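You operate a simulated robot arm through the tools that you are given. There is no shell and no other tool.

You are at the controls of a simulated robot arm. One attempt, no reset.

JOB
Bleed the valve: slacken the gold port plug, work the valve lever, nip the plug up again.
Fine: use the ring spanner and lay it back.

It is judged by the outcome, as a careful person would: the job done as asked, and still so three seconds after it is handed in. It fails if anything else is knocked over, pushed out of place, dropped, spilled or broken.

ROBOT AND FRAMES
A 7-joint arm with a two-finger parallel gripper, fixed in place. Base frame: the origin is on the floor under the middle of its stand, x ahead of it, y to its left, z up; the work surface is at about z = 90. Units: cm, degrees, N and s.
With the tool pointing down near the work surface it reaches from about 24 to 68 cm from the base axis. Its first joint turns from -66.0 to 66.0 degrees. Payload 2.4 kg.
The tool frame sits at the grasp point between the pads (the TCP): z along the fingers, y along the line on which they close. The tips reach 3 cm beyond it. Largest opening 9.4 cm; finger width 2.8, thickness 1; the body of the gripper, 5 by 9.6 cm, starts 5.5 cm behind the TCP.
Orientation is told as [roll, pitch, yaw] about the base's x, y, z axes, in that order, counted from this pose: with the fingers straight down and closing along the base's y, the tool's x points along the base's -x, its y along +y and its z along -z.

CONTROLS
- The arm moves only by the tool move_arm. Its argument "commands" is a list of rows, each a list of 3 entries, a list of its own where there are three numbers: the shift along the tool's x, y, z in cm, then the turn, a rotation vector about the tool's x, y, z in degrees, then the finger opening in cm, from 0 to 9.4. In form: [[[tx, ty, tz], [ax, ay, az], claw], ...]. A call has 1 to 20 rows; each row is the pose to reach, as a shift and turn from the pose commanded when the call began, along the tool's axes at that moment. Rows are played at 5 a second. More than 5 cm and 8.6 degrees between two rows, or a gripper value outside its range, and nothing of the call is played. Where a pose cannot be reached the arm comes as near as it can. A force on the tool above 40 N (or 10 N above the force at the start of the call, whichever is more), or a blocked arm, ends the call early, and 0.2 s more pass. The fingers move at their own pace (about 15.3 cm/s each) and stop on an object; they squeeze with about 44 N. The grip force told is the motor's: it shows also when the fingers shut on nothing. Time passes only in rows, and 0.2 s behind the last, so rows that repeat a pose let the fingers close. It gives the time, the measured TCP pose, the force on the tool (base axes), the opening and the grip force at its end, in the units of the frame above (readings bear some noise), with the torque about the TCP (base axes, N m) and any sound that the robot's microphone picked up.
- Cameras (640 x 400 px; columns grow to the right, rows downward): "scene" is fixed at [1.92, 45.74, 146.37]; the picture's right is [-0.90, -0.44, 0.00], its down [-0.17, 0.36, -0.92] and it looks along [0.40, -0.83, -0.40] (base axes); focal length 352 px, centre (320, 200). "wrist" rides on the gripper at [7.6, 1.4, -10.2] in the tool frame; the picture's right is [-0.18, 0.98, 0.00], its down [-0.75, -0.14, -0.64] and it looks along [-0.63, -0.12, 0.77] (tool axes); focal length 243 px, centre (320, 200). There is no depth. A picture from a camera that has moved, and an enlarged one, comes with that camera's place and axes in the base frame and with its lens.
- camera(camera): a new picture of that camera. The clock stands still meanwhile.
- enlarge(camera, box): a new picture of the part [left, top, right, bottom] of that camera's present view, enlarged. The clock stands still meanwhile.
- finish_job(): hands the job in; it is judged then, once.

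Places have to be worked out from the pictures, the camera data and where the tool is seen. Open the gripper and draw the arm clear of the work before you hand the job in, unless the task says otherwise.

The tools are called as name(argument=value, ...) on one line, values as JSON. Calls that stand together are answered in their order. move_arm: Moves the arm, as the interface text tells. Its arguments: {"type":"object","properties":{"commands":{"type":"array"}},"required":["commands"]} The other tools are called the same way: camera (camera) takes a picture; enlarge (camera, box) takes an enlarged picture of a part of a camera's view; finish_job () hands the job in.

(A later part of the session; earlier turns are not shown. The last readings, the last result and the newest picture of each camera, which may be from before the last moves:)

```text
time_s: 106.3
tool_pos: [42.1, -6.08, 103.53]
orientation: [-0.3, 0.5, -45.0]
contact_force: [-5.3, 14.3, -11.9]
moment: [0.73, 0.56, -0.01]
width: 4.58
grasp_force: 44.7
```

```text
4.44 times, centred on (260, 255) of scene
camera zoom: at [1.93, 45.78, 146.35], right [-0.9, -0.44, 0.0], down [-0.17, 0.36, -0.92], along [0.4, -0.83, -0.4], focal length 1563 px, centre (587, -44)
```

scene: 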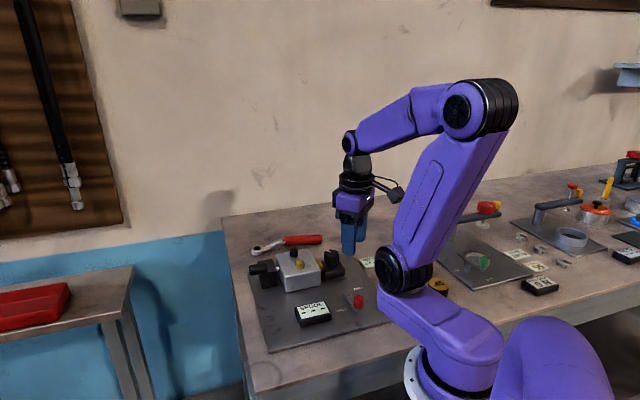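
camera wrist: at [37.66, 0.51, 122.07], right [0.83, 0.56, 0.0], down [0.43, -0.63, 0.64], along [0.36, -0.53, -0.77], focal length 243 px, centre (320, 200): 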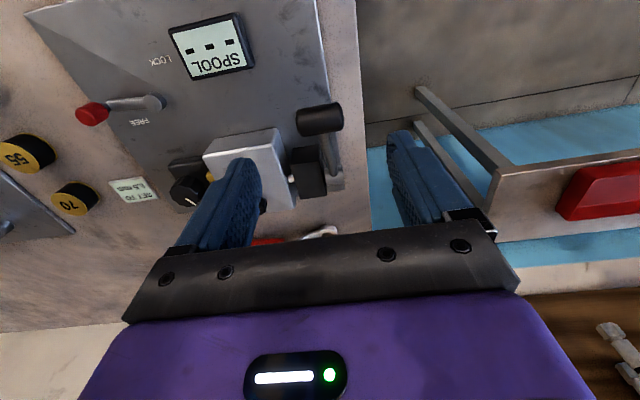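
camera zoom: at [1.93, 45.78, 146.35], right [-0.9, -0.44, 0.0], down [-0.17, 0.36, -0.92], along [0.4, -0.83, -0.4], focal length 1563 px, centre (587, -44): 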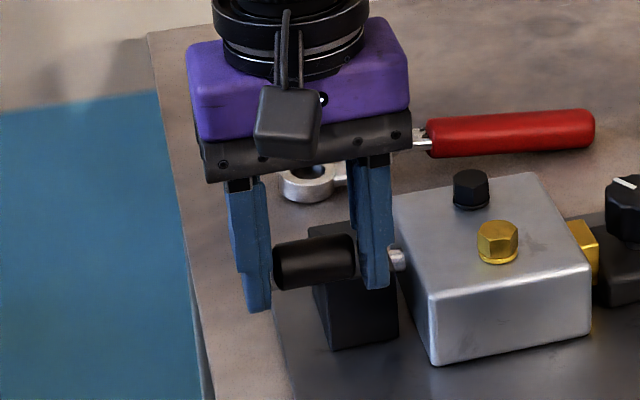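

The lever is back against its rest. I release the knob gently and rise clear.

move_arm(commands=[[[0.0, 0, 0.08], [0, 0, 0], 3.5], [[0.0, 0, 0.08], [0, 0, 0], 5.2], [[0.0, 0, 0.08], [0, 0, 0], 6.5], [[0.0, 0, 0.08], [0, 0, 0], 8.0], [[0.0, 0, 0.08], [0, 0, 0], 8.0], [[0.0, 0, -1.0], [0, 0, 0], 8.0], [[0.0, 0, -3.0], [0, 0, 0], 8.0], [[0.0, 0, -6.0], [0, 0, 0], 8.0], [[0.0, 0, -9.0], [0, 0, 0], 8.0], [[0.0, 0, -9.0], [0, 0, 0], 8.0]])

enlarge(camera="scene", box=[240, 245, 300, 300])

enlarge(camera="scene", box=[230, 220, 410, 350])

```text
time_s: 108.5
tool_pos: [42.09, -6.02, 112.58]
orientation: [-0.3, 0.4, -44.9]
contact_force: [1.2, -0.1, 0.7]
moment: [-0.01, 0.01, -0.04]
width: 8.02
grasp_force: 0.0
```

```text
7.27 times, centred on (270, 272) of scene
camera zoom: at [1.92, 45.74, 146.37], right [-0.9, -0.44, 0.0], down [-0.17, 0.36, -0.92], along [0.4, -0.83, -0.4], focal length 2558 px, centre (684, -327)
```

zoom: 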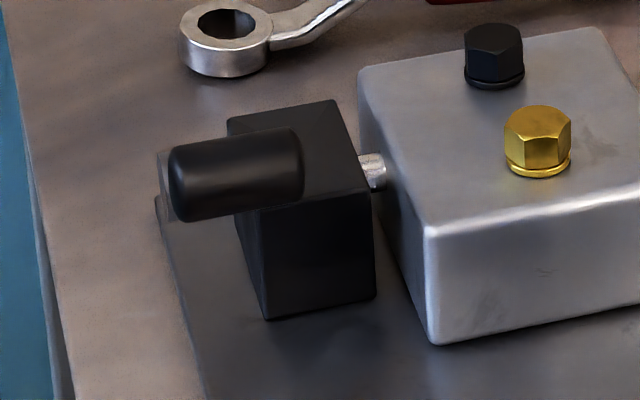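

```text
3.08 times, centred on (320, 285) of scene
camera zoom: at [1.92, 45.74, 146.37], right [-0.9, -0.44, 0.0], down [-0.17, 0.36, -0.92], along [0.4, -0.83, -0.4], focal length 1082 px, centre (320, -62)
```

zoom: 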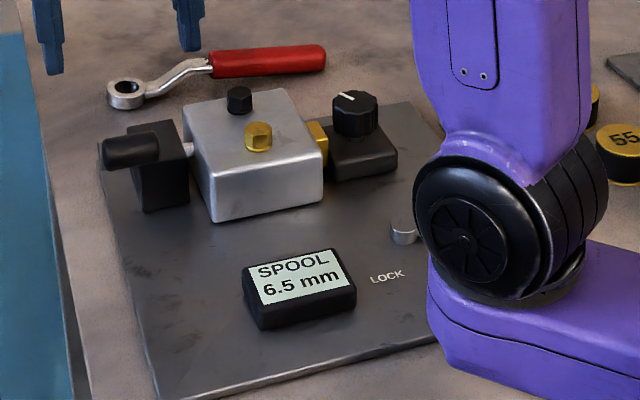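

The lever stands exactly as it did at first and the readout shows 6.5 mm. Next, before picking up the spanner again, I return the latch to LOCK as I found it. I take out the small tilt and move over the latch.

move_arm(commands=[[[0, 0, 0], [-0.3, -0.4, 0], 8.0], [[0, 0, 0], [-0.3, -0.4, 0], 8.0]])

move_arm(commands=[[[0.08, -2.4, 0], [0, 0, -4.5], 8.0], [[0.16, -4.8, 0], [0, 0, -9], 8.0], [[0.23, -7.2, 0.3], [0, 0, -13.5], 7.0], [[0.31, -9.6, 0.6], [0, 0, -18], 6.0], [[0.39, -12.0, 1.0], [0, 0, -22.5], 5.0], [[0.47, -14.4, 1.3], [0, 0, -27], 5.0], [[0.55, -16.8, 1.6], [0, 0, -31.5], 5.0], [[0.62, -19.2, 2.0], [0, 0, -36], 5.0], [[0.7, -21.6, 2.3], [0, 0, -40.5], 5.0], [[0.78, -24.1, 2.6], [0, 0, -45], 5.0], [[0.78, -24.1, 2.6], [0, 0, -45], 5.0]])

camera(camera="wrist")

enlarge(camera="wrist", box=[250, 20, 430, 140])

```text
time_s: 109.1
tool_pos: [42.2, -6.1, 112.59]
orientation: [0.0, -0.1, -45.0]
contact_force: [0.1, 0.2, -1.4]
moment: [-0.03, -0.04, -0.05]
width: 7.98
grasp_force: 0.1
```

```text
time_s: 111.5
tool_pos: [24.79, -22.65, 110.07]
orientation: [0.0, 0.0, 0.1]
contact_force: [0.1, -0.8, -0.1]
moment: [0.03, 0.0, -0.01]
width: 4.98
grasp_force: 0.1
```

```text
taken
camera wrist: at [16.99, -21.17, 120.13], right [0.18, 0.98, 0.0], down [0.75, -0.14, 0.64], along [0.63, -0.12, -0.77], focal length 243 px, centre (320, 200)
```

wrist: 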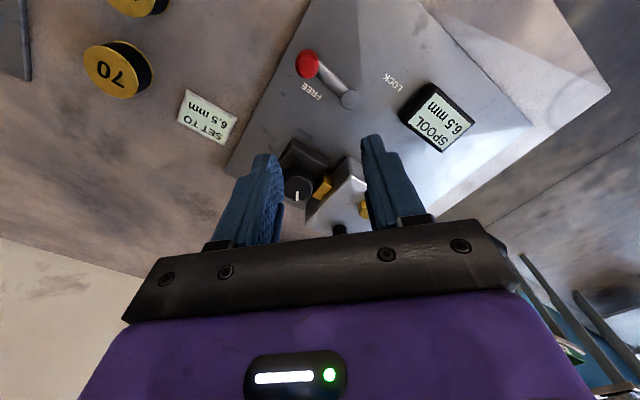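

```text
3.33 times, centred on (340, 80) of wrist
camera zoom: at [16.99, -21.17, 120.13], right [0.18, 0.98, 0.0], down [0.75, -0.14, 0.64], along [0.63, -0.12, -0.77], focal length 809 px, centre (253, 600)
```

zoom: 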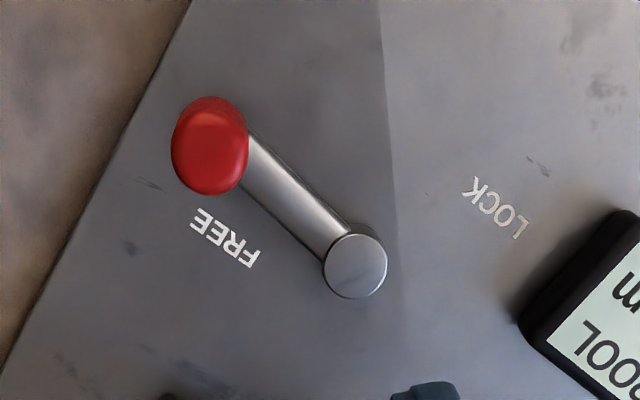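

The latch knob is at about (21.45,-23.25). I go down over it with the fingers straddling it along y.

move_arm(commands=[[[1.1, -0.2, 1.0], [0, 0, 0], 5.0], [[2.2, -0.4, 2.5], [0, 0, 0], 5.0], [[3.34, -0.6, 4.5], [0, 0, 0], 5.0], [[3.34, -0.6, 7.5], [0, 0, 0], 5.0], [[3.34, -0.6, 10.0], [0, 0, 0], 5.0], [[3.34, -0.6, 10.0], [0, 0, 0], 5.0]])

enlarge(camera="wrist", box=[220, 80, 420, 220])

```text
time_s: 112.9
tool_pos: [21.25, -23.29, 99.85]
orientation: [0.0, 0.0, 0.1]
contact_force: [-0.3, 0.8, 0.2]
moment: [0.02, 0.0, 0.01]
width: 4.99
grasp_force: 0.0
```

```text
2.86 times, centred on (320, 150) of wrist
camera zoom: at [13.59, -21.83, 109.98], right [0.18, 0.98, 0.0], down [0.75, -0.14, 0.64], along [0.63, -0.12, -0.77], focal length 693 px, centre (320, 343)
```

zoom: 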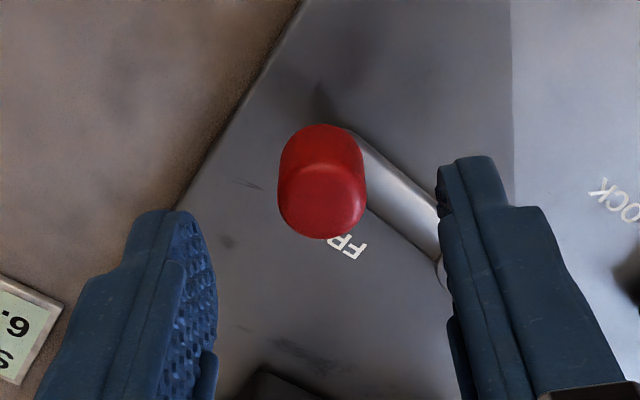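

Centred. I lower the last 3.6 cm and close loosely, then push the latch back along its arc toward LOCK.

move_arm(commands=[[[0, 0, 1.2], [0, 0, 0], 5.0], [[0, 0, 2.4], [0, 0, 0], 5.0], [[0, 0, 3.6], [0, 0, 0], 5.0], [[0, 0, 3.6], [0, 0, 0], 3.5], [[0, 0, 3.6], [0, 0, 0], 2.5], [[0, 0, 3.6], [0, 0, 0], 2.5], [[0.3, 0.45, 3.6], [0, 0, 0], 2.5], [[0.59, 0.92, 3.6], [0, 0, 0], 2.5], [[0.83, 1.4, 3.6], [0, 0, 0], 2.5], [[1.04, 1.88, 3.6], [0, 0, 0], 2.5], [[1.2, 2.39, 3.6], [0, 0, 0], 2.5], [[1.31, 2.9, 3.6], [0, 0, 0], 2.5], [[1.38, 3.42, 3.6], [0, 0, 0], 2.5], [[1.4, 3.95, 3.6], [0, 0, 0], 2.5]])

camera(camera="wrist")

```text
time_s: 115.9
tool_pos: [19.98, -19.25, 96.36]
orientation: [0.0, 0.0, 0.1]
contact_force: [-0.2, -0.4, 0.3]
moment: [-0.01, -0.05, 0.02]
width: 2.5
grasp_force: 0.4
```

```text
taken
camera wrist: at [12.2, -17.75, 106.44], right [0.18, 0.98, 0.0], down [0.75, -0.14, 0.64], along [0.63, -0.12, -0.77], focal length 243 px, centre (320, 200)
```

wrist: 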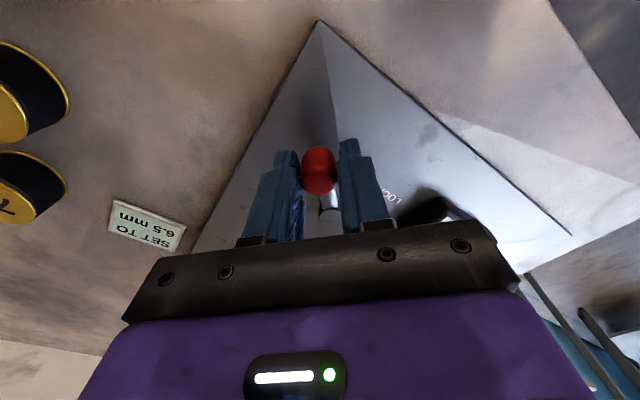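

Halfway. I continue to the LOCK position at (21.85,-14.92).

move_arm(commands=[[[-0.03, 0.5, 0], [0, 0, 0], 2.5], [[-0.09, 1.05, 0], [0, 0, 0], 2.5], [[-0.2, 1.56, 0], [0, 0, 0], 2.5], [[-0.36, 2.07, 0], [0, 0, 0], 2.5], [[-0.56, 2.55, 0], [0, 0, 0], 2.5], [[-0.81, 3.02, 0], [0, 0, 0], 2.5], [[-1.1, 3.47, 0], [0, 0, 0], 2.5], [[-1.42, 3.89, 0], [0, 0, 0], 2.5], [[-1.64, 4.12, 0], [0, 0, 0], 2.5], [[-1.86, 4.33, 0], [0, 0, 0], 2.5], [[-1.86, 4.33, 0], [0, 0, 0], 2.5]])

enlarge(camera="wrist", box=[220, 100, 420, 240])

```text
time_s: 118.3
tool_pos: [21.77, -14.95, 96.44]
orientation: [0.0, 0.0, 0.1]
contact_force: [0.5, -0.7, 0.2]
moment: [-0.02, -0.02, 0.0]
width: 2.52
grasp_force: 0.2
```

```text
2.86 times, centred on (320, 170) of wrist
camera zoom: at [14.04, -13.45, 106.55], right [0.18, 0.98, 0.0], down [0.75, -0.14, 0.64], along [0.63, -0.12, -0.77], focal length 693 px, centre (320, 286)
```

zoom: 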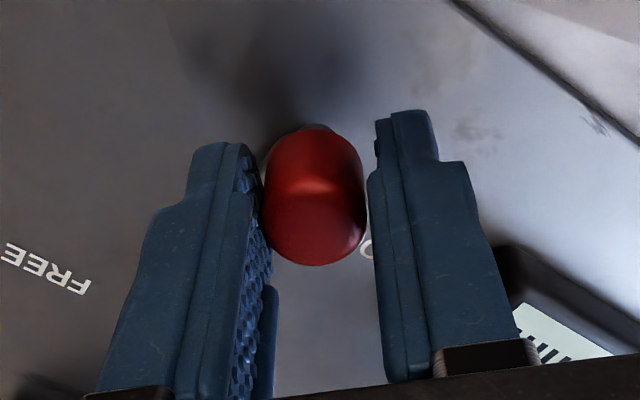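

The knob lies against the rear finger, about 0.2 cm short of its original place. I nudge on by that amount and watch for its stop.

move_arm(commands=[[[-0.08, 0.1, 0], [0, 0, 0], 2.5], [[-0.15, 0.2, 0], [0, 0, 0], 2.5], [[-0.15, 0.2, 0], [0, 0, 0], 2.5]])

enlarge(camera="wrist", box=[220, 100, 420, 240])

```text
time_s: 119.1
tool_pos: [22.0, -14.84, 96.42]
orientation: [0.0, 0.0, 0.0]
contact_force: [-1.8, -3.7, 0.8]
moment: [-0.08, 0.02, -0.03]
width: 2.69
grasp_force: 1.4
```

```text
2.86 times, centred on (320, 170) of wrist
camera zoom: at [14.26, -13.26, 106.51], right [0.18, 0.98, 0.0], down [0.75, -0.14, 0.64], along [0.63, -0.12, -0.77], focal length 693 px, centre (320, 286)
```

zoom: 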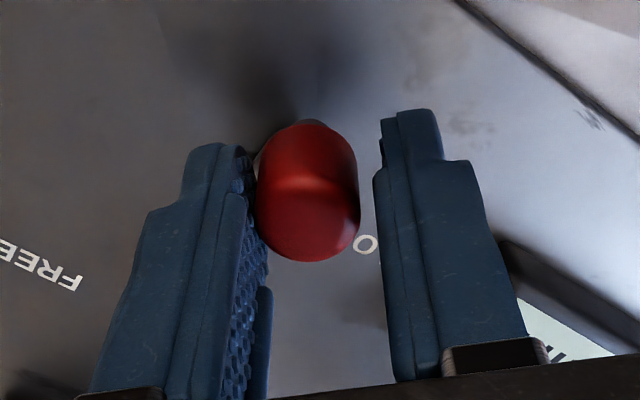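

It has met the stop at LOCK (finger deflected, 4 N). I back off slightly, open and rise, moving outward.

move_arm(commands=[[[0.1, -0.15, 0], [0, 0, 0], 3.5], [[0.1, -0.15, 0], [0, 0, 0], 5.0], [[0.1, -0.15, 0], [0, 0, 0], 5.0], [[0.1, -0.15, -1.5], [0, 0, 0], 5.0], [[0.1, -0.15, -3.5], [0, 0, 0], 5.0], [[-1.0, -0.15, -5.5], [0, 0, 0], 5.0], [[-3.0, -0.5, -8.0], [0, 0, 0], 5.0], [[-5.0, -1.5, -11.0], [0, 0, 0], 5.0], [[-7.0, -3.0, -14.0], [0, 0, 0], 5.0], [[-7.0, -3.0, -14.0], [0, 0, 0], 5.0]])

camera(camera="wrist")

enlarge(camera="scene", box=[290, 275, 400, 345])

```text
time_s: 121.3
tool_pos: [28.86, -17.89, 110.38]
orientation: [0.1, 0.0, 0.0]
contact_force: [-0.1, -0.1, 0.6]
moment: [0.04, 0.04, -0.05]
width: 4.99
grasp_force: 0.1
```

```text
taken
camera wrist: at [21.22, -16.37, 120.51], right [0.18, 0.98, 0.0], down [0.75, -0.14, 0.64], along [0.63, -0.12, -0.77], focal length 243 px, centre (320, 200)
```

wrist: 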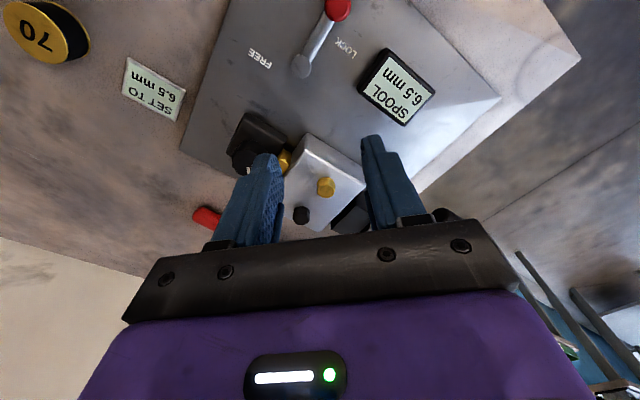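

```text
5.71 times, centred on (345, 310) of scene
camera zoom: at [1.92, 45.74, 146.37], right [-0.9, -0.44, 0.0], down [-0.17, 0.36, -0.92], along [0.4, -0.83, -0.4], focal length 2010 px, centre (177, -429)
```

zoom: 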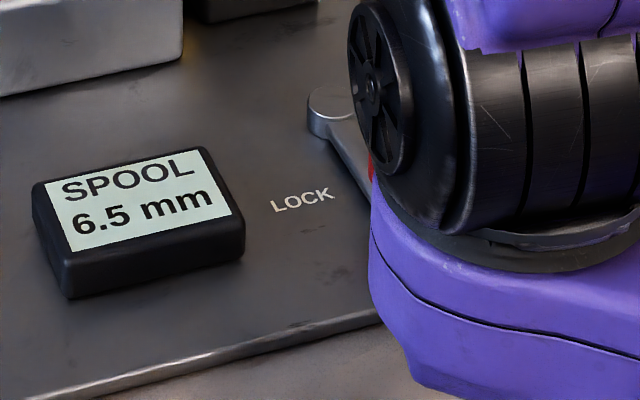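

The latch is back at LOCK. Now back to the spanner: I travel above its handle with yaw 45° and check alignment.

move_arm(commands=[[[-1.7, -1.58, -0.5], [0, 0, -3.75], 6.0], [[-3.4, -3.16, -1.0], [0, 0, -7.5], 8.0], [[-5.1, -4.75, -2.0], [0, 0, -11.25], 8.0], [[-6.8, -6.33, -2.0], [0, 0, -15], 8.0], [[-8.5, -7.9, -2.0], [0, 0, -18.75], 8.0], [[-10.2, -9.5, -2.0], [0, 0, -22.5], 8.0], [[-11.9, -11.1, -2.0], [0, 0, -26.25], 8.0], [[-13.6, -12.66, -2.0], [0, 0, -30], 8.0], [[-15.3, -14.25, -2.0], [0, 0, -33.75], 8.0], [[-17.0, -15.8, -2.0], [0, 0, -37.5], 8.0], [[-18.7, -17.4, -2.0], [0, 0, -41.25], 8.0], [[-20.4, -19.0, -2.0], [0, 0, -45], 8.0], [[-20.4, -19.0, 3.0], [0, 0, -45], 8.0], [[-20.4, -19.0, 8.0], [0, 0, -45], 8.0], [[-20.4, -19.0, 11.4], [0, 0, -45], 8.0], [[-20.4, -19.0, 11.4], [0, 0, -45], 8.0]])

camera(camera="wrist")

enlarge(camera="wrist", box=[240, 0, 400, 100])

enlarge(camera="wrist", box=[260, 130, 420, 230])

```text
time_s: 124.7
tool_pos: [49.08, -36.75, 98.85]
orientation: [0.1, 0.1, 45.0]
contact_force: [0.2, -0.3, -0.7]
moment: [-0.01, 0.0, -0.04]
width: 8.0
grasp_force: 0.0
```

```text
taken
camera wrist: at [42.71, -41.09, 108.93], right [-0.57, 0.82, 0.0], down [0.63, 0.43, 0.64], along [0.53, 0.36, -0.77], focal length 243 px, centre (320, 200)
```

wrist: 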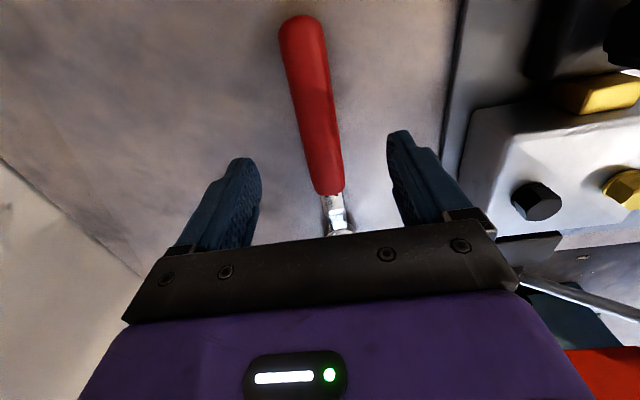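

```text
4.00 times, centred on (320, 50) of wrist
camera zoom: at [42.71, -41.09, 108.93], right [-0.57, 0.82, 0.0], down [0.63, 0.43, 0.64], along [0.53, 0.36, -0.77], focal length 970 px, centre (320, 800)
```

zoom: 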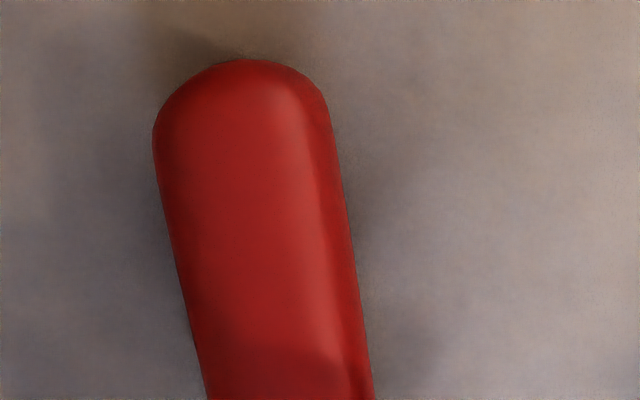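

```text
4.00 times, centred on (340, 180) of wrist
camera zoom: at [42.71, -41.09, 108.93], right [-0.57, 0.82, 0.0], down [0.63, 0.43, 0.64], along [0.53, 0.36, -0.77], focal length 970 px, centre (240, 280)
```

zoom: 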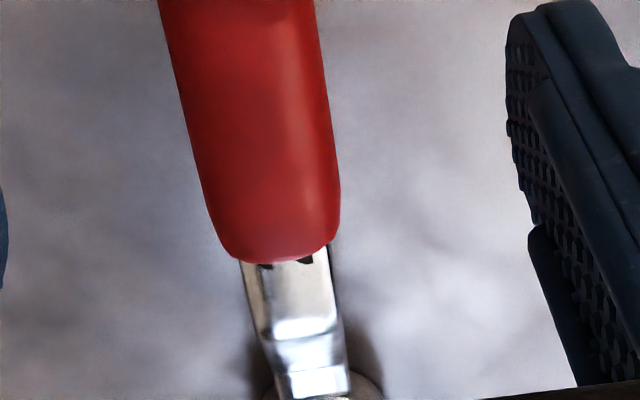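

The spanner lies just as I left it, and the fingers are aligned with the handle (0.2 cm back along it). I correct that and descend to grasp height.

move_arm(commands=[[[-0.1, 0, 1.3], [0, 0, 0], 8.0], [[-0.2, -0.03, 2.6], [0, 0, 0], 8.0], [[-0.2, -0.03, 3.9], [0, 0, 0], 8.0], [[-0.2, -0.03, 4.7], [0, 0, 0], 8.0], [[-0.2, -0.03, 5.1], [0, 0, 0], 8.0], [[-0.2, -0.03, 5.1], [0, 0, 0], 8.0]])

enlarge(camera="scene", box=[230, 200, 360, 275])

```text
time_s: 126.1
tool_pos: [49.55, -36.82, 93.67]
orientation: [0.1, 0.0, 45.1]
contact_force: [0.3, 0.3, 0.6]
moment: [-0.02, -0.03, -0.01]
width: 8.0
grasp_force: 0.0
```

```text
4.92 times, centred on (295, 238) of scene
camera zoom: at [1.92, 45.74, 146.37], right [-0.9, -0.44, 0.0], down [-0.17, 0.36, -0.92], along [0.4, -0.83, -0.4], focal length 1732 px, centre (443, 15)
```

zoom: 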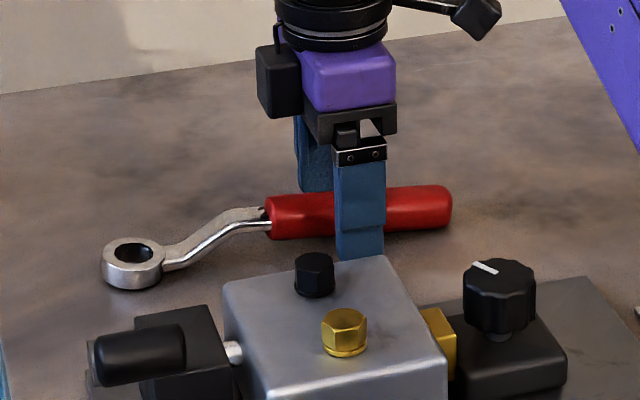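

Compared with the first grasp, the fingers are about 0.3 cm nearer the ring; I shift back 0.3 cm along the handle to reproduce the earlier grip, then close.

move_arm(commands=[[[0.15, 0, 0], [0, 0, 0], 8.0], [[0.3, 0, 0], [0, 0, 0], 8.0], [[0.3, 0, 0], [0, 0, 0], 8.0]])

enlarge(camera="scene", box=[230, 200, 360, 275])

```text
time_s: 126.9
tool_pos: [49.28, -36.93, 93.79]
orientation: [0.0, 0.1, 45.1]
contact_force: [-0.3, 0.0, 0.1]
moment: [-0.04, 0.0, -0.02]
width: 7.98
grasp_force: 0.0
```

```text
4.92 times, centred on (295, 238) of scene
camera zoom: at [1.92, 45.74, 146.37], right [-0.9, -0.44, 0.0], down [-0.17, 0.36, -0.92], along [0.4, -0.83, -0.4], focal length 1732 px, centre (443, 15)
```

zoom: 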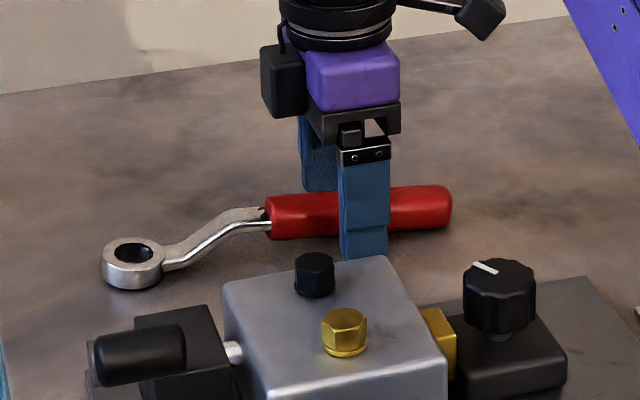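

Matches the first grasp now. Closing on the handle.

move_arm(commands=[[[0, 0, 0], [0, 0, 0], 4.0], [[0, 0, 0], [0, 0, 0], 1.0], [[0, 0, 0], [0, 0, 0], 1.0], [[0, 0, 0], [0, 0, 0], 1.0], [[0, 0, 0], [0, 0, 0], 1.0], [[0, 0, -0.7], [0, 0, 0], 1.0], [[0, 0, -2.0], [0, 0, 0], 1.0], [[0, 0, -4.0], [0, 0, 0], 1.0], [[0, 0, -7.0], [0, 0, 0], 1.0], [[0, 0, -10.0], [0, 0, 0], 1.0], [[0, 0, -14.0], [0, 0, 0], 1.0], [[0, 0, -18.5], [0, 0, 0], 1.0], [[0, 0, -18.5], [0, 0, 0], 1.0]])

enlarge(camera="scene", box=[230, 130, 360, 215])

```text
time_s: 129.7
tool_pos: [49.47, -36.77, 112.38]
orientation: [0.1, 0.1, 45.0]
contact_force: [0.1, 0.6, -2.1]
moment: [-0.19, 0.19, 0.0]
width: 2.75
grasp_force: 43.6
```

```text
4.71 times, centred on (295, 172) of scene
camera zoom: at [1.93, 45.74, 146.37], right [-0.9, -0.44, 0.0], down [-0.17, 0.36, -0.92], along [0.4, -0.83, -0.4], focal length 1655 px, centre (438, 329)
```

zoom: 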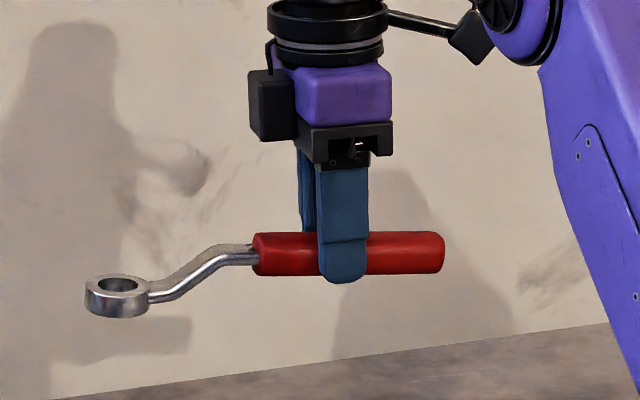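

Spanner in hand again. For tightening I'll seat it with the handle at azimuth ≈216° (hex corners are now at 6.4° mod 30°) and turn clockwise. I carry it over.

move_arm(commands=[[[0.74, 2.19, 0], [0, 0, 0.86], 1.0], [[1.47, 4.38, 0], [0, 0, 1.72], 1.0], [[2.21, 6.56, 0], [0, 0, 2.58], 1.0], [[2.94, 8.75, 0], [0, 0, 3.44], 1.0], [[3.68, 10.94, 0], [0, 0, 4.3], 1.0], [[4.41, 13.13, 0], [0, 0, 5.16], 1.0], [[5.15, 15.32, 0], [0, 0, 6.02], 1.0], [[5.88, 17.5, 0], [0, 0, 6.88], 1.0], [[6.62, 19.69, 0], [0, 0, 7.74], 1.0], [[7.35, 21.88, 0], [0, 0, 8.6], 1.0], [[7.35, 21.88, 0], [0, 0, 8.6], 1.0]])

move_arm(commands=[[[0, 0, 0], [0, 2.2, 0], 1.0], [[0, 0, 0], [0, 4.4, 0], 1.0], [[0, 0, 0], [0, 6.5, 0], 1.0], [[0, 0, 0], [0, 6.5, 0], 1.0]])

enlarge(camera="scene", box=[280, 205, 320, 235])

enlarge(camera="scene", box=[240, 180, 400, 290])

```text
time_s: 132.1
tool_pos: [28.63, -26.57, 112.26]
orientation: [-0.1, -0.1, 36.4]
contact_force: [0.6, 0.0, -3.3]
moment: [-0.15, 0.21, 0.0]
width: 2.74
grasp_force: 43.7
```

```text
time_s: 133.1
tool_pos: [28.61, -26.51, 112.32]
orientation: [0.0, 6.5, 36.5]
contact_force: [0.4, 0.4, -3.4]
moment: [-0.15, 0.2, 0.01]
width: 2.75
grasp_force: 43.7
```

```text
13.33 times, centred on (300, 220) of scene
camera zoom: at [1.93, 45.74, 146.37], right [-0.9, -0.44, 0.0], down [-0.17, 0.36, -0.92], along [0.4, -0.83, -0.4], focal length 4689 px, centre (587, -67)
```

zoom: 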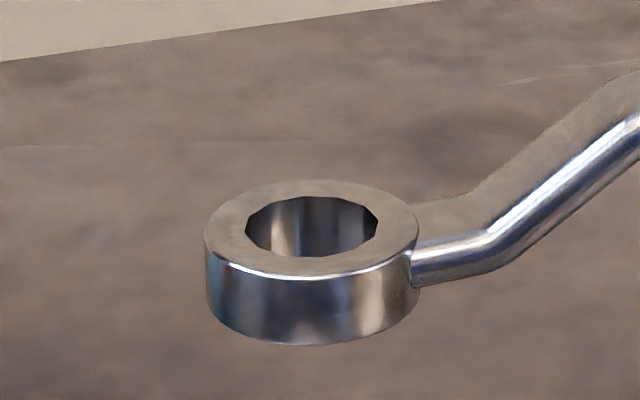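

```text
3.64 times, centred on (320, 235) of scene
camera zoom: at [1.93, 45.74, 146.37], right [-0.9, -0.44, 0.0], down [-0.17, 0.36, -0.92], along [0.4, -0.83, -0.4], focal length 1279 px, centre (320, 73)
```

zoom: 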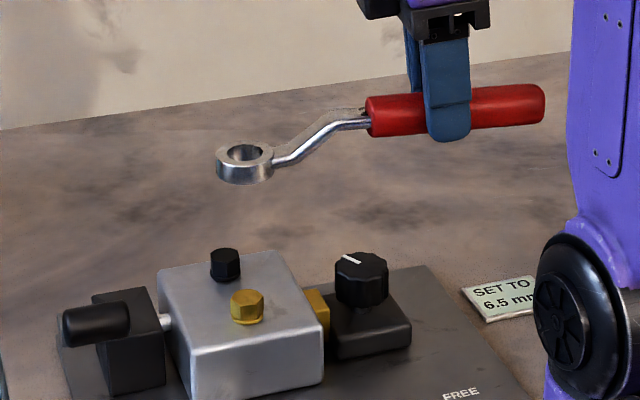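

The ring is level and nearly over the plug; small correction of (+0.14,-0.05) and descend to hover about 0.7 cm above the plug.

move_arm(commands=[[[-0.24, -0.03, 1.8], [0, 0, 0], 1.0], [[-0.46, -0.06, 3.6], [0, 0, 0], 1.0], [[-0.68, -0.09, 5.4], [0, 0, 0], 1.0], [[-0.9, -0.12, 7.2], [0, 0, 0], 1.0], [[-1.06, -0.12, 8.6], [0, 0, 0], 1.0], [[-1.06, -0.12, 8.6], [0, 0, 0], 1.0]])

enlarge(camera="scene", box=[285, 245, 317, 269])

```text
time_s: 134.5
tool_pos: [28.74, -26.49, 103.68]
orientation: [0.1, 6.5, 36.5]
contact_force: [0.5, 1.4, -3.3]
moment: [-0.13, 0.2, -0.02]
width: 2.74
grasp_force: 44.2
```

```text
16.00 times, centred on (301, 257) of scene
camera zoom: at [1.93, 45.74, 146.37], right [-0.9, -0.44, 0.0], down [-0.17, 0.36, -0.92], along [0.4, -0.83, -0.4], focal length 5627 px, centre (624, -712)
```

zoom: 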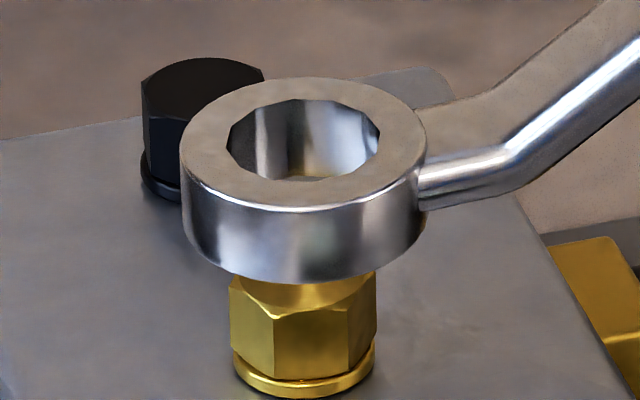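

Slightly right of centre (0.085 cm). I correct and lower 1 cm so the ring is at the plug's top.

move_arm(commands=[[[-0.07, -0.11, 0], [0, 0, 0], 1.0], [[-0.11, -0.11, 0.4], [0, 0, 0], 1.0], [[-0.15, -0.11, 0.8], [0, 0, 0], 1.0], [[-0.18, -0.11, 1.0], [0, 0, 0], 1.0], [[-0.18, -0.11, 1.0], [0, 0, 0], 1.0]])

enlarge(camera="scene", box=[285, 245, 317, 269])

```text
time_s: 135.7
tool_pos: [28.93, -26.65, 102.72]
orientation: [0.1, 6.6, 36.4]
contact_force: [0.5, -0.5, -2.9]
moment: [-0.15, 0.22, 0.0]
width: 2.78
grasp_force: 44.2
```

```text
16.00 times, centred on (301, 257) of scene
camera zoom: at [1.93, 45.74, 146.37], right [-0.9, -0.44, 0.0], down [-0.17, 0.36, -0.92], along [0.4, -0.83, -0.4], focal length 5627 px, centre (624, -712)
```

zoom: 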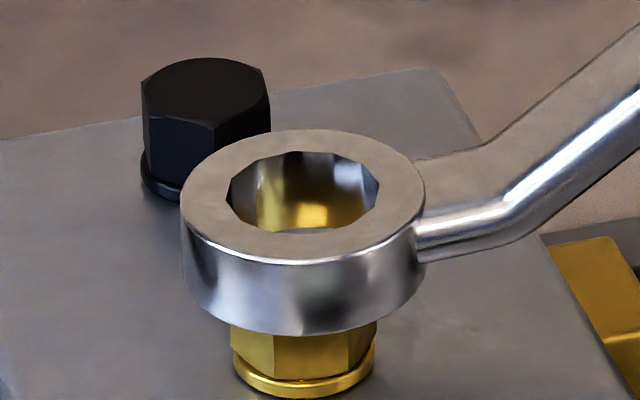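

Almost aligned (0.05 cm right). I correct and lower another 0.5 cm onto the hex.

move_arm(commands=[[[-0.06, -0.01, 0.1], [0, 0, 0], 1.0], [[-0.08, -0.01, 0.25], [0, 0, 0], 1.0], [[-0.1, -0.01, 0.4], [0, 0, 0], 1.0], [[-0.11, -0.01, 0.5], [0, 0, 0], 1.0], [[-0.11, -0.01, 0.5], [0, 0, 0], 1.0]])

enlarge(camera="scene", box=[285, 245, 317, 269])

```text
time_s: 136.9
tool_pos: [28.93, -26.69, 102.21]
orientation: [0.1, 6.4, 36.5]
contact_force: [0.5, -1.2, -3.6]
moment: [-0.13, 0.21, -0.04]
width: 2.76
grasp_force: 44.2
```

```text
16.00 times, centred on (301, 257) of scene
camera zoom: at [1.93, 45.74, 146.37], right [-0.9, -0.44, 0.0], down [-0.17, 0.36, -0.92], along [0.4, -0.83, -0.4], focal length 5627 px, centre (624, -712)
```

zoom: 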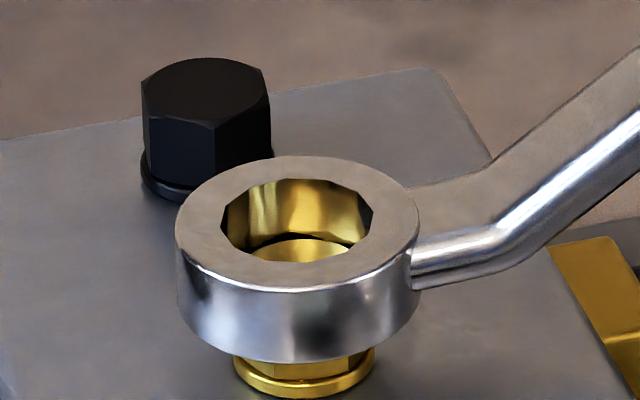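

The plug top shows inside the ring hole; I centre by 0.04 cm and lower the remaining 0.75 cm.

move_arm(commands=[[[0.02, 0.01, 0.2], [0, 0, 0], 1.0], [[-0.01, 0.01, 0.4], [0, 0, 0], 1.0], [[-0.03, 0.01, 0.6], [0, 0, 0], 1.0], [[-0.045, 0.01, 0.75], [0, 0, 0], 1.0], [[-0.045, 0.01, 0.75], [0, 0, 0], 1.0]])

enlarge(camera="scene", box=[285, 245, 317, 269])

```text
time_s: 138.1
tool_pos: [28.84, -26.62, 101.31]
orientation: [-0.1, 6.5, 36.4]
contact_force: [0.3, 0.4, -3.3]
moment: [-0.11, 0.22, 0.02]
width: 2.73
grasp_force: 43.7
```

```text
16.00 times, centred on (301, 257) of scene
camera zoom: at [1.93, 45.74, 146.37], right [-0.9, -0.44, 0.0], down [-0.17, 0.36, -0.92], along [0.4, -0.83, -0.4], focal length 5627 px, centre (624, -712)
```

zoom: 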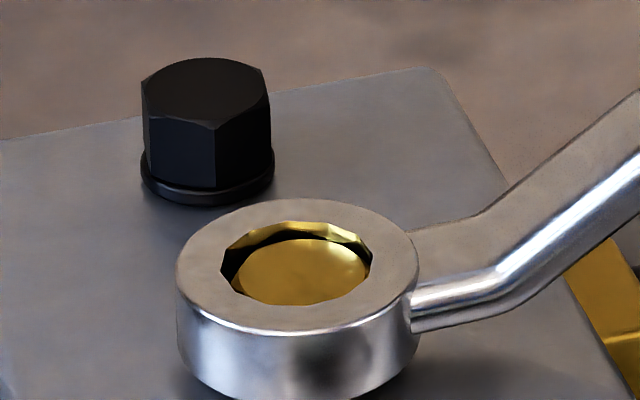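

Seated. Now I tighten: turn clockwise 30° about the plug axis (first part of the return).

move_arm(commands=[[[0.04, 0.45, 0.0], [-0.23, 0, 1.99], 1.0], [[0.02, 0.89, 0.0], [-0.45, 0, 3.97], 1.0], [[-0.02, 1.33, -0.01], [-0.68, 0, 5.96], 1.0], [[-0.07, 1.77, -0.01], [-0.91, 0, 7.95], 1.0], [[-0.14, 2.21, -0.02], [-1.13, 0, 9.94], 1.0], [[-0.22, 2.64, -0.03], [-1.36, 0, 11.92], 1.0], [[-0.32, 3.07, -0.04], [-1.58, 0, 13.91], 1.0], [[-0.44, 3.5, -0.06], [-1.81, 0, 15.9], 1.0], [[-0.57, 3.92, -0.07], [-2.04, 0, 17.88], 1.0], [[-0.71, 4.34, -0.09], [-2.26, 0, 19.87], 1.0], [[-0.87, 4.75, -0.1], [-2.49, 0, 21.86], 1.0], [[-1.04, 5.16, -0.12], [-2.72, 0, 23.85], 1.0], [[-1.22, 5.56, -0.14], [-2.94, 0, 25.83], 1.0], [[-1.42, 5.95, -0.17], [-3.17, 0, 27.82], 1.0], [[-1.63, 6.34, -0.19], [-3.4, 0, 29.81], 1.0]])

enlarge(camera="scene", box=[285, 245, 317, 269])

```text
time_s: 141.3
tool_pos: [26.39, -20.68, 101.42]
orientation: [0.1, 6.5, 6.3]
contact_force: [-0.5, 0.2, -3.3]
moment: [-0.02, 0.28, 0.05]
width: 2.76
grasp_force: 43.9
```

```text
16.00 times, centred on (301, 257) of scene
camera zoom: at [1.93, 45.74, 146.37], right [-0.9, -0.44, 0.0], down [-0.17, 0.36, -0.92], along [0.4, -0.83, -0.4], focal length 5627 px, centre (624, -712)
```

zoom: 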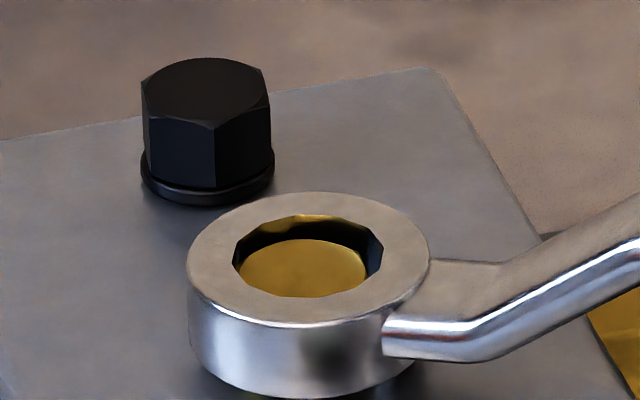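

Turning freely. I re-centre by 0.09 cm and continue clockwise another 28°.

move_arm(commands=[[[-0.09, 0.47, 0.0], [-0.23, 0, 1.99], 1.0], [[-0.12, 0.91, 0.0], [-0.45, 0, 3.97], 1.0], [[-0.16, 1.35, -0.02], [-0.68, 0, 5.96], 1.0], [[-0.21, 1.79, -0.02], [-0.91, 0, 7.95], 1.0], [[-0.28, 2.23, -0.03], [-1.13, 0, 9.94], 1.0], [[-0.36, 2.66, -0.04], [-1.36, 0, 11.92], 1.0], [[-0.46, 3.09, -0.05], [-1.58, 0, 13.91], 1.0], [[-0.58, 3.52, -0.07], [-1.81, 0, 15.9], 1.0], [[-0.71, 3.94, -0.08], [-2.04, 0, 17.88], 1.0], [[-0.85, 4.36, -0.1], [-2.26, 0, 19.87], 1.0], [[-1.01, 4.77, -0.11], [-2.49, 0, 21.86], 1.0], [[-1.18, 5.18, -0.13], [-2.72, 0, 23.85], 1.0], [[-1.36, 5.58, -0.15], [-2.94, 0, 25.83], 1.0], [[-1.56, 5.97, -0.18], [-3.17, 0, 27.82], 1.0]])

enlarge(camera="scene", box=[285, 245, 317, 269])

```text
time_s: 144.3
tool_pos: [27.43, -14.51, 101.35]
orientation: [0.1, 6.6, -21.4]
contact_force: [-0.9, 1.7, -3.2]
moment: [0.18, 0.31, 0.27]
width: 2.75
grasp_force: 43.6
```

```text
16.00 times, centred on (301, 257) of scene
camera zoom: at [1.92, 45.75, 146.37], right [-0.9, -0.44, 0.0], down [-0.17, 0.36, -0.92], along [0.4, -0.83, -0.4], focal length 5627 px, centre (624, -712)
```

zoom: 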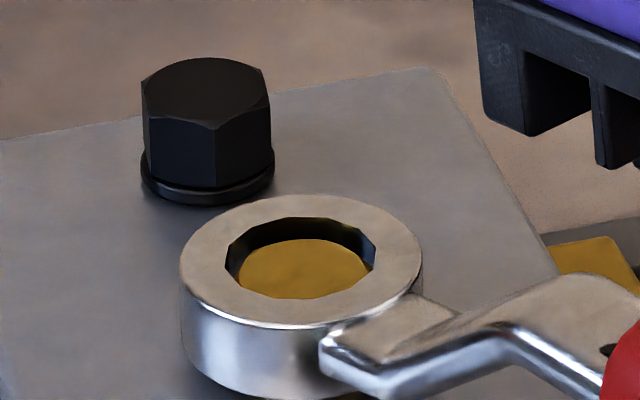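

58° of tightening done with little torque so far. I lift the ring off and swing the handle back 60° counter-clockwise in the air to take a second bite.

move_arm(commands=[[[0.07, 0, -0.63], [0, 0, 0], 1.0], [[0.14, 0, -1.26], [0, 0, 0], 1.0], [[0.215, 0, -1.888], [0, 0, 0], 1.0], [[0.167, -1.103, -1.893], [0.57, 0, -4.97], 1.0], [[0.024, -2.197, -1.91], [1.13, 0, -9.94], 1.0], [[-0.213, -3.274, -1.937], [1.7, 0, -14.9], 1.0], [[-0.543, -4.327, -1.974], [2.26, 0, -19.87], 1.0], [[-0.963, -5.346, -2.022], [2.83, 0, -24.84], 1.0], [[-1.469, -6.325, -2.08], [3.4, 0, -29.81], 1.0], [[-2.058, -7.256, -2.147], [3.96, 0, -34.78], 1.0], [[-2.726, -8.131, -2.223], [4.53, 0, -39.74], 1.0], [[-3.466, -8.945, -2.307], [5.09, 0, -44.71], 1.0], [[-4.275, -9.69, -2.4], [5.66, 0, -49.68], 1.0], [[-5.145, -10.362, -2.499], [6.23, 0, -54.65], 1.0], [[-6.07, -10.955, -2.604], [6.79, 0, -59.62], 1.0], [[-6.07, -10.955, -2.604], [6.79, 0, -59.62], 1.0]])

enlarge(camera="scene", box=[285, 245, 317, 269])

```text
time_s: 147.7
tool_pos: [29.32, -27.17, 103.35]
orientation: [0.1, 6.5, 38.6]
contact_force: [0.3, -0.1, -2.9]
moment: [-0.15, 0.17, -0.04]
width: 2.74
grasp_force: 44.0
```

```text
16.00 times, centred on (301, 257) of scene
camera zoom: at [1.93, 45.74, 146.37], right [-0.9, -0.44, 0.0], down [-0.17, 0.36, -0.92], along [0.4, -0.83, -0.4], focal length 5627 px, centre (624, -712)
```

zoom: 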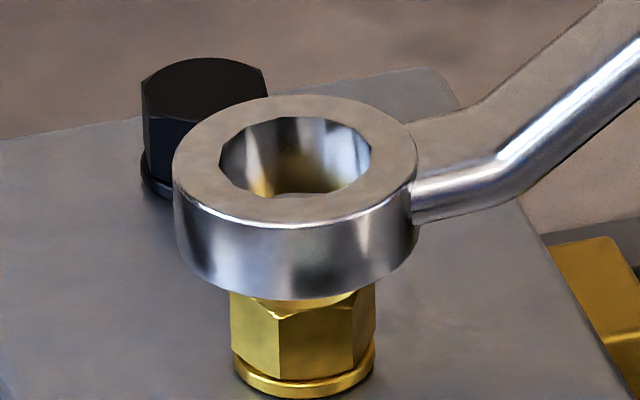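

The hex shows about 33° left to the original tight position. I align the ring (1.5° and 0.05 cm) and lower it over the hex.

move_arm(commands=[[[0.05, -0.32, 0.0], [0.17, 0, -1.49], 1.0], [[0.0, -0.32, 0.4], [0.17, 0, -1.49], 1.0], [[-0.04, -0.32, 0.8], [0.17, 0, -1.49], 1.0], [[-0.09, -0.32, 1.2], [0.17, 0, -1.49], 1.0], [[-0.09, -0.32, 1.2], [0.17, 0, -1.49], 1.0]])

enlarge(camera="scene", box=[285, 245, 317, 269])

```text
time_s: 148.9
tool_pos: [29.37, -27.34, 102.04]
orientation: [0.1, 6.5, 39.9]
contact_force: [0.2, 0.5, -3.3]
moment: [-0.17, 0.18, 0.05]
width: 2.75
grasp_force: 44.4
```

```text
16.00 times, centred on (301, 257) of scene
camera zoom: at [1.93, 45.74, 146.37], right [-0.9, -0.44, 0.0], down [-0.17, 0.36, -0.92], along [0.4, -0.83, -0.4], focal length 5627 px, centre (624, -712)
```

zoom: 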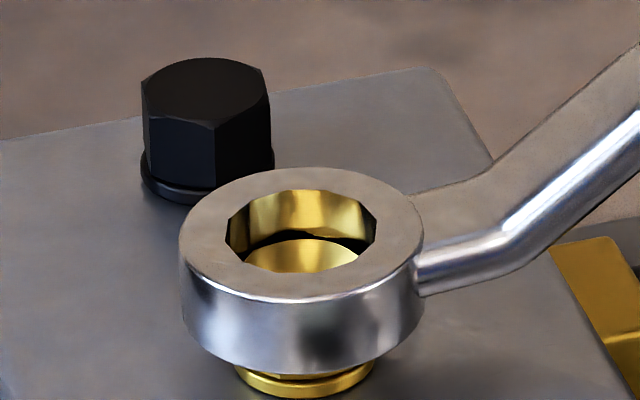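

The ring is sliding over the hex, centred. I lower the remaining 0.65 cm.

move_arm(commands=[[[-0.02, 0, 0.2], [0, 0, 0], 1.0], [[-0.05, 0, 0.45], [0, 0, 0], 1.0], [[-0.07, 0, 0.65], [0, 0, 0], 1.0], [[-0.07, 0, 0.65], [0, 0, 0], 1.0]])

enlarge(camera="scene", box=[285, 245, 317, 269])

```text
time_s: 149.9
tool_pos: [29.29, -27.33, 101.27]
orientation: [0.1, 6.5, 39.9]
contact_force: [-0.4, -0.5, -2.7]
moment: [-0.16, 0.18, -0.03]
width: 2.75
grasp_force: 44.0
```

```text
16.00 times, centred on (301, 257) of scene
camera zoom: at [1.93, 45.74, 146.37], right [-0.9, -0.44, 0.0], down [-0.17, 0.36, -0.92], along [0.4, -0.83, -0.4], focal length 5627 px, centre (624, -712)
```

zoom: 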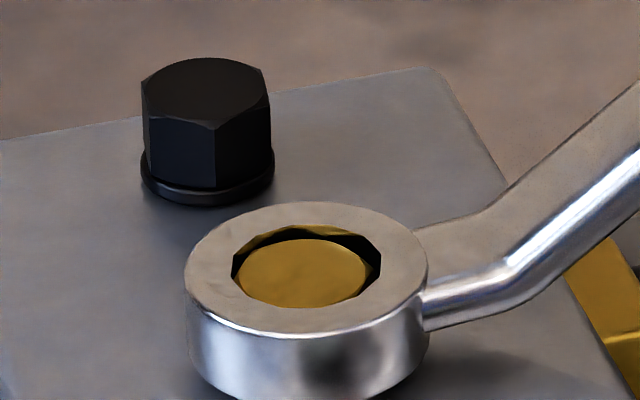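

Seated. I turn clockwise 26°, then continue in small steps to feel it nip up.

move_arm(commands=[[[-0.06, 0.43, 0.0], [-0.23, 0, 1.99], 1.0], [[-0.08, 0.87, 0.0], [-0.45, 0, 3.97], 1.0], [[-0.12, 1.31, -0.01], [-0.68, 0, 5.96], 1.0], [[-0.17, 1.75, -0.02], [-0.91, 0, 7.95], 1.0], [[-0.24, 2.19, -0.03], [-1.13, 0, 9.94], 1.0], [[-0.32, 2.62, -0.04], [-1.36, 0, 11.92], 1.0], [[-0.42, 3.05, -0.05], [-1.58, 0, 13.91], 1.0], [[-0.54, 3.48, -0.06], [-1.81, 0, 15.9], 1.0], [[-0.67, 3.9, -0.08], [-2.04, 0, 17.88], 1.0], [[-0.81, 4.32, -0.09], [-2.26, 0, 19.87], 1.0], [[-0.97, 4.73, -0.11], [-2.49, 0, 21.86], 1.0], [[-1.14, 5.14, -0.13], [-2.72, 0, 23.85], 1.0], [[-1.32, 5.54, -0.15], [-2.94, 0, 25.83], 1.0]])

enlarge(camera="scene", box=[285, 245, 317, 269])

```text
time_s: 152.7
tool_pos: [26.72, -22.11, 101.34]
orientation: [0.2, 6.5, 14.0]
contact_force: [-0.4, -0.3, -3.1]
moment: [-0.07, 0.26, 0.01]
width: 2.76
grasp_force: 43.9
```

```text
16.00 times, centred on (301, 257) of scene
camera zoom: at [1.93, 45.74, 146.37], right [-0.9, -0.44, 0.0], down [-0.17, 0.36, -0.92], along [0.4, -0.83, -0.4], focal length 5627 px, centre (624, -712)
```

zoom: 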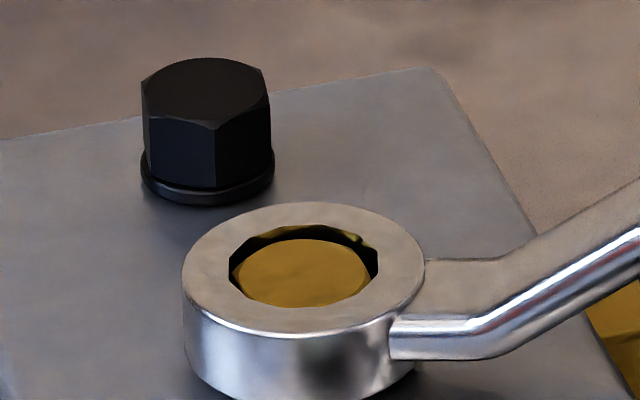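

Still turning freely; the tight point should come within about 7–11°. I go on in 3° steps, reading the torque each time.

move_arm(commands=[[[-0.02, 0.22, 0.0], [-0.11, 0, 0.99], 1.0], [[-0.03, 0.44, 0.0], [-0.23, 0, 1.99], 1.0], [[-0.04, 0.66, 0.0], [-0.34, 0, 2.98], 1.0], [[-0.06, 0.88, 0.0], [-0.45, 0, 3.97], 1.0], [[-0.06, 0.88, 0.0], [-0.45, 0, 3.97], 1.0]])

```text
time_s: 153.9
tool_pos: [26.63, -21.34, 101.52]
orientation: [0.1, 6.5, 9.9]
contact_force: [0.1, 0.0, -4.4]
moment: [-0.03, 0.23, 0.09]
width: 2.77
grasp_force: 43.7
```

move_arm(commands=[[[0.0, 0.22, 0.0], [-0.11, 0, 0.99], 1.0], [[-0.01, 0.44, 0.0], [-0.23, 0, 1.99], 1.0], [[-0.02, 0.66, 0.0], [-0.34, 0, 2.98], 1.0], [[-0.02, 0.66, 0.0], [-0.34, 0, 2.98], 1.0]])

enlarge(camera="scene", box=[285, 245, 317, 269])

```text
time_s: 154.9
tool_pos: [26.55, -20.62, 101.49]
orientation: [0.1, 6.6, 7.0]
contact_force: [-0.8, -0.2, -4.6]
moment: [-0.01, 0.25, 0.25]
width: 2.76
grasp_force: 44.0
```

```text
16.00 times, centred on (301, 257) of scene
camera zoom: at [1.93, 45.74, 146.37], right [-0.9, -0.44, 0.0], down [-0.17, 0.36, -0.92], along [0.4, -0.83, -0.4], focal length 5627 px, centre (624, -712)
```

zoom: 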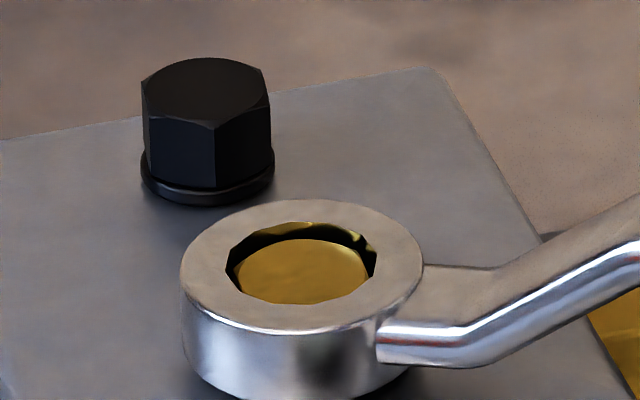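

Torque is beginning to rise slightly (0.25 N·m). I continue clockwise in 2° steps.

move_arm(commands=[[[0.0, 0.22, 0.0], [-0.11, 0, 0.99], 1.0], [[-0.01, 0.44, 0.0], [-0.23, 0, 1.99], 1.0], [[-0.02, 0.66, 0.0], [-0.34, 0, 2.98], 1.0], [[-0.02, 0.66, 0.0], [-0.34, 0, 2.98], 1.0]])

```text
time_s: 155.9
tool_pos: [26.47, -19.92, 101.51]
orientation: [0.1, 6.6, 3.9]
contact_force: [-0.3, 0.1, -3.2]
moment: [-0.04, 0.23, 0.36]
width: 2.74
grasp_force: 44.0
```

move_arm(commands=[[[0.0, 0.22, 0.0], [-0.11, 0, 0.99], 1.0], [[-0.01, 0.44, 0.0], [-0.23, 0, 1.99], 1.0], [[-0.02, 0.66, 0.0], [-0.34, 0, 2.98], 1.0], [[-0.02, 0.66, 0.0], [-0.34, 0, 2.98], 1.0]])

enlarge(camera="scene", box=[285, 245, 317, 269])

```text
time_s: 156.9
tool_pos: [26.44, -19.25, 101.4]
orientation: [0.0, 6.5, 0.9]
contact_force: [0.0, -0.5, -3.8]
moment: [-0.03, 0.22, 0.5]
width: 2.77
grasp_force: 44.1
```

```text
16.00 times, centred on (301, 257) of scene
camera zoom: at [1.93, 45.74, 146.37], right [-0.9, -0.44, 0.0], down [-0.17, 0.36, -0.92], along [0.4, -0.83, -0.4], focal length 5627 px, centre (624, -712)
```

zoom: 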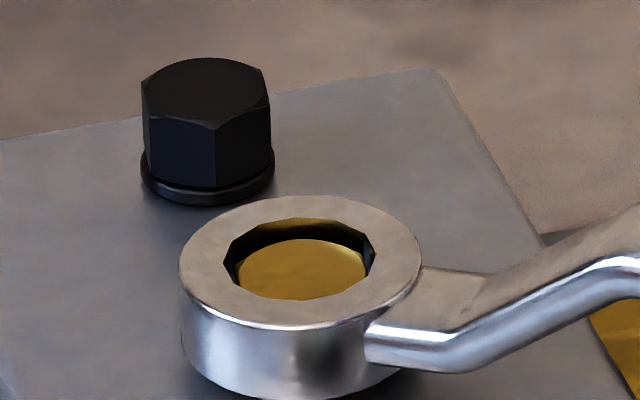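

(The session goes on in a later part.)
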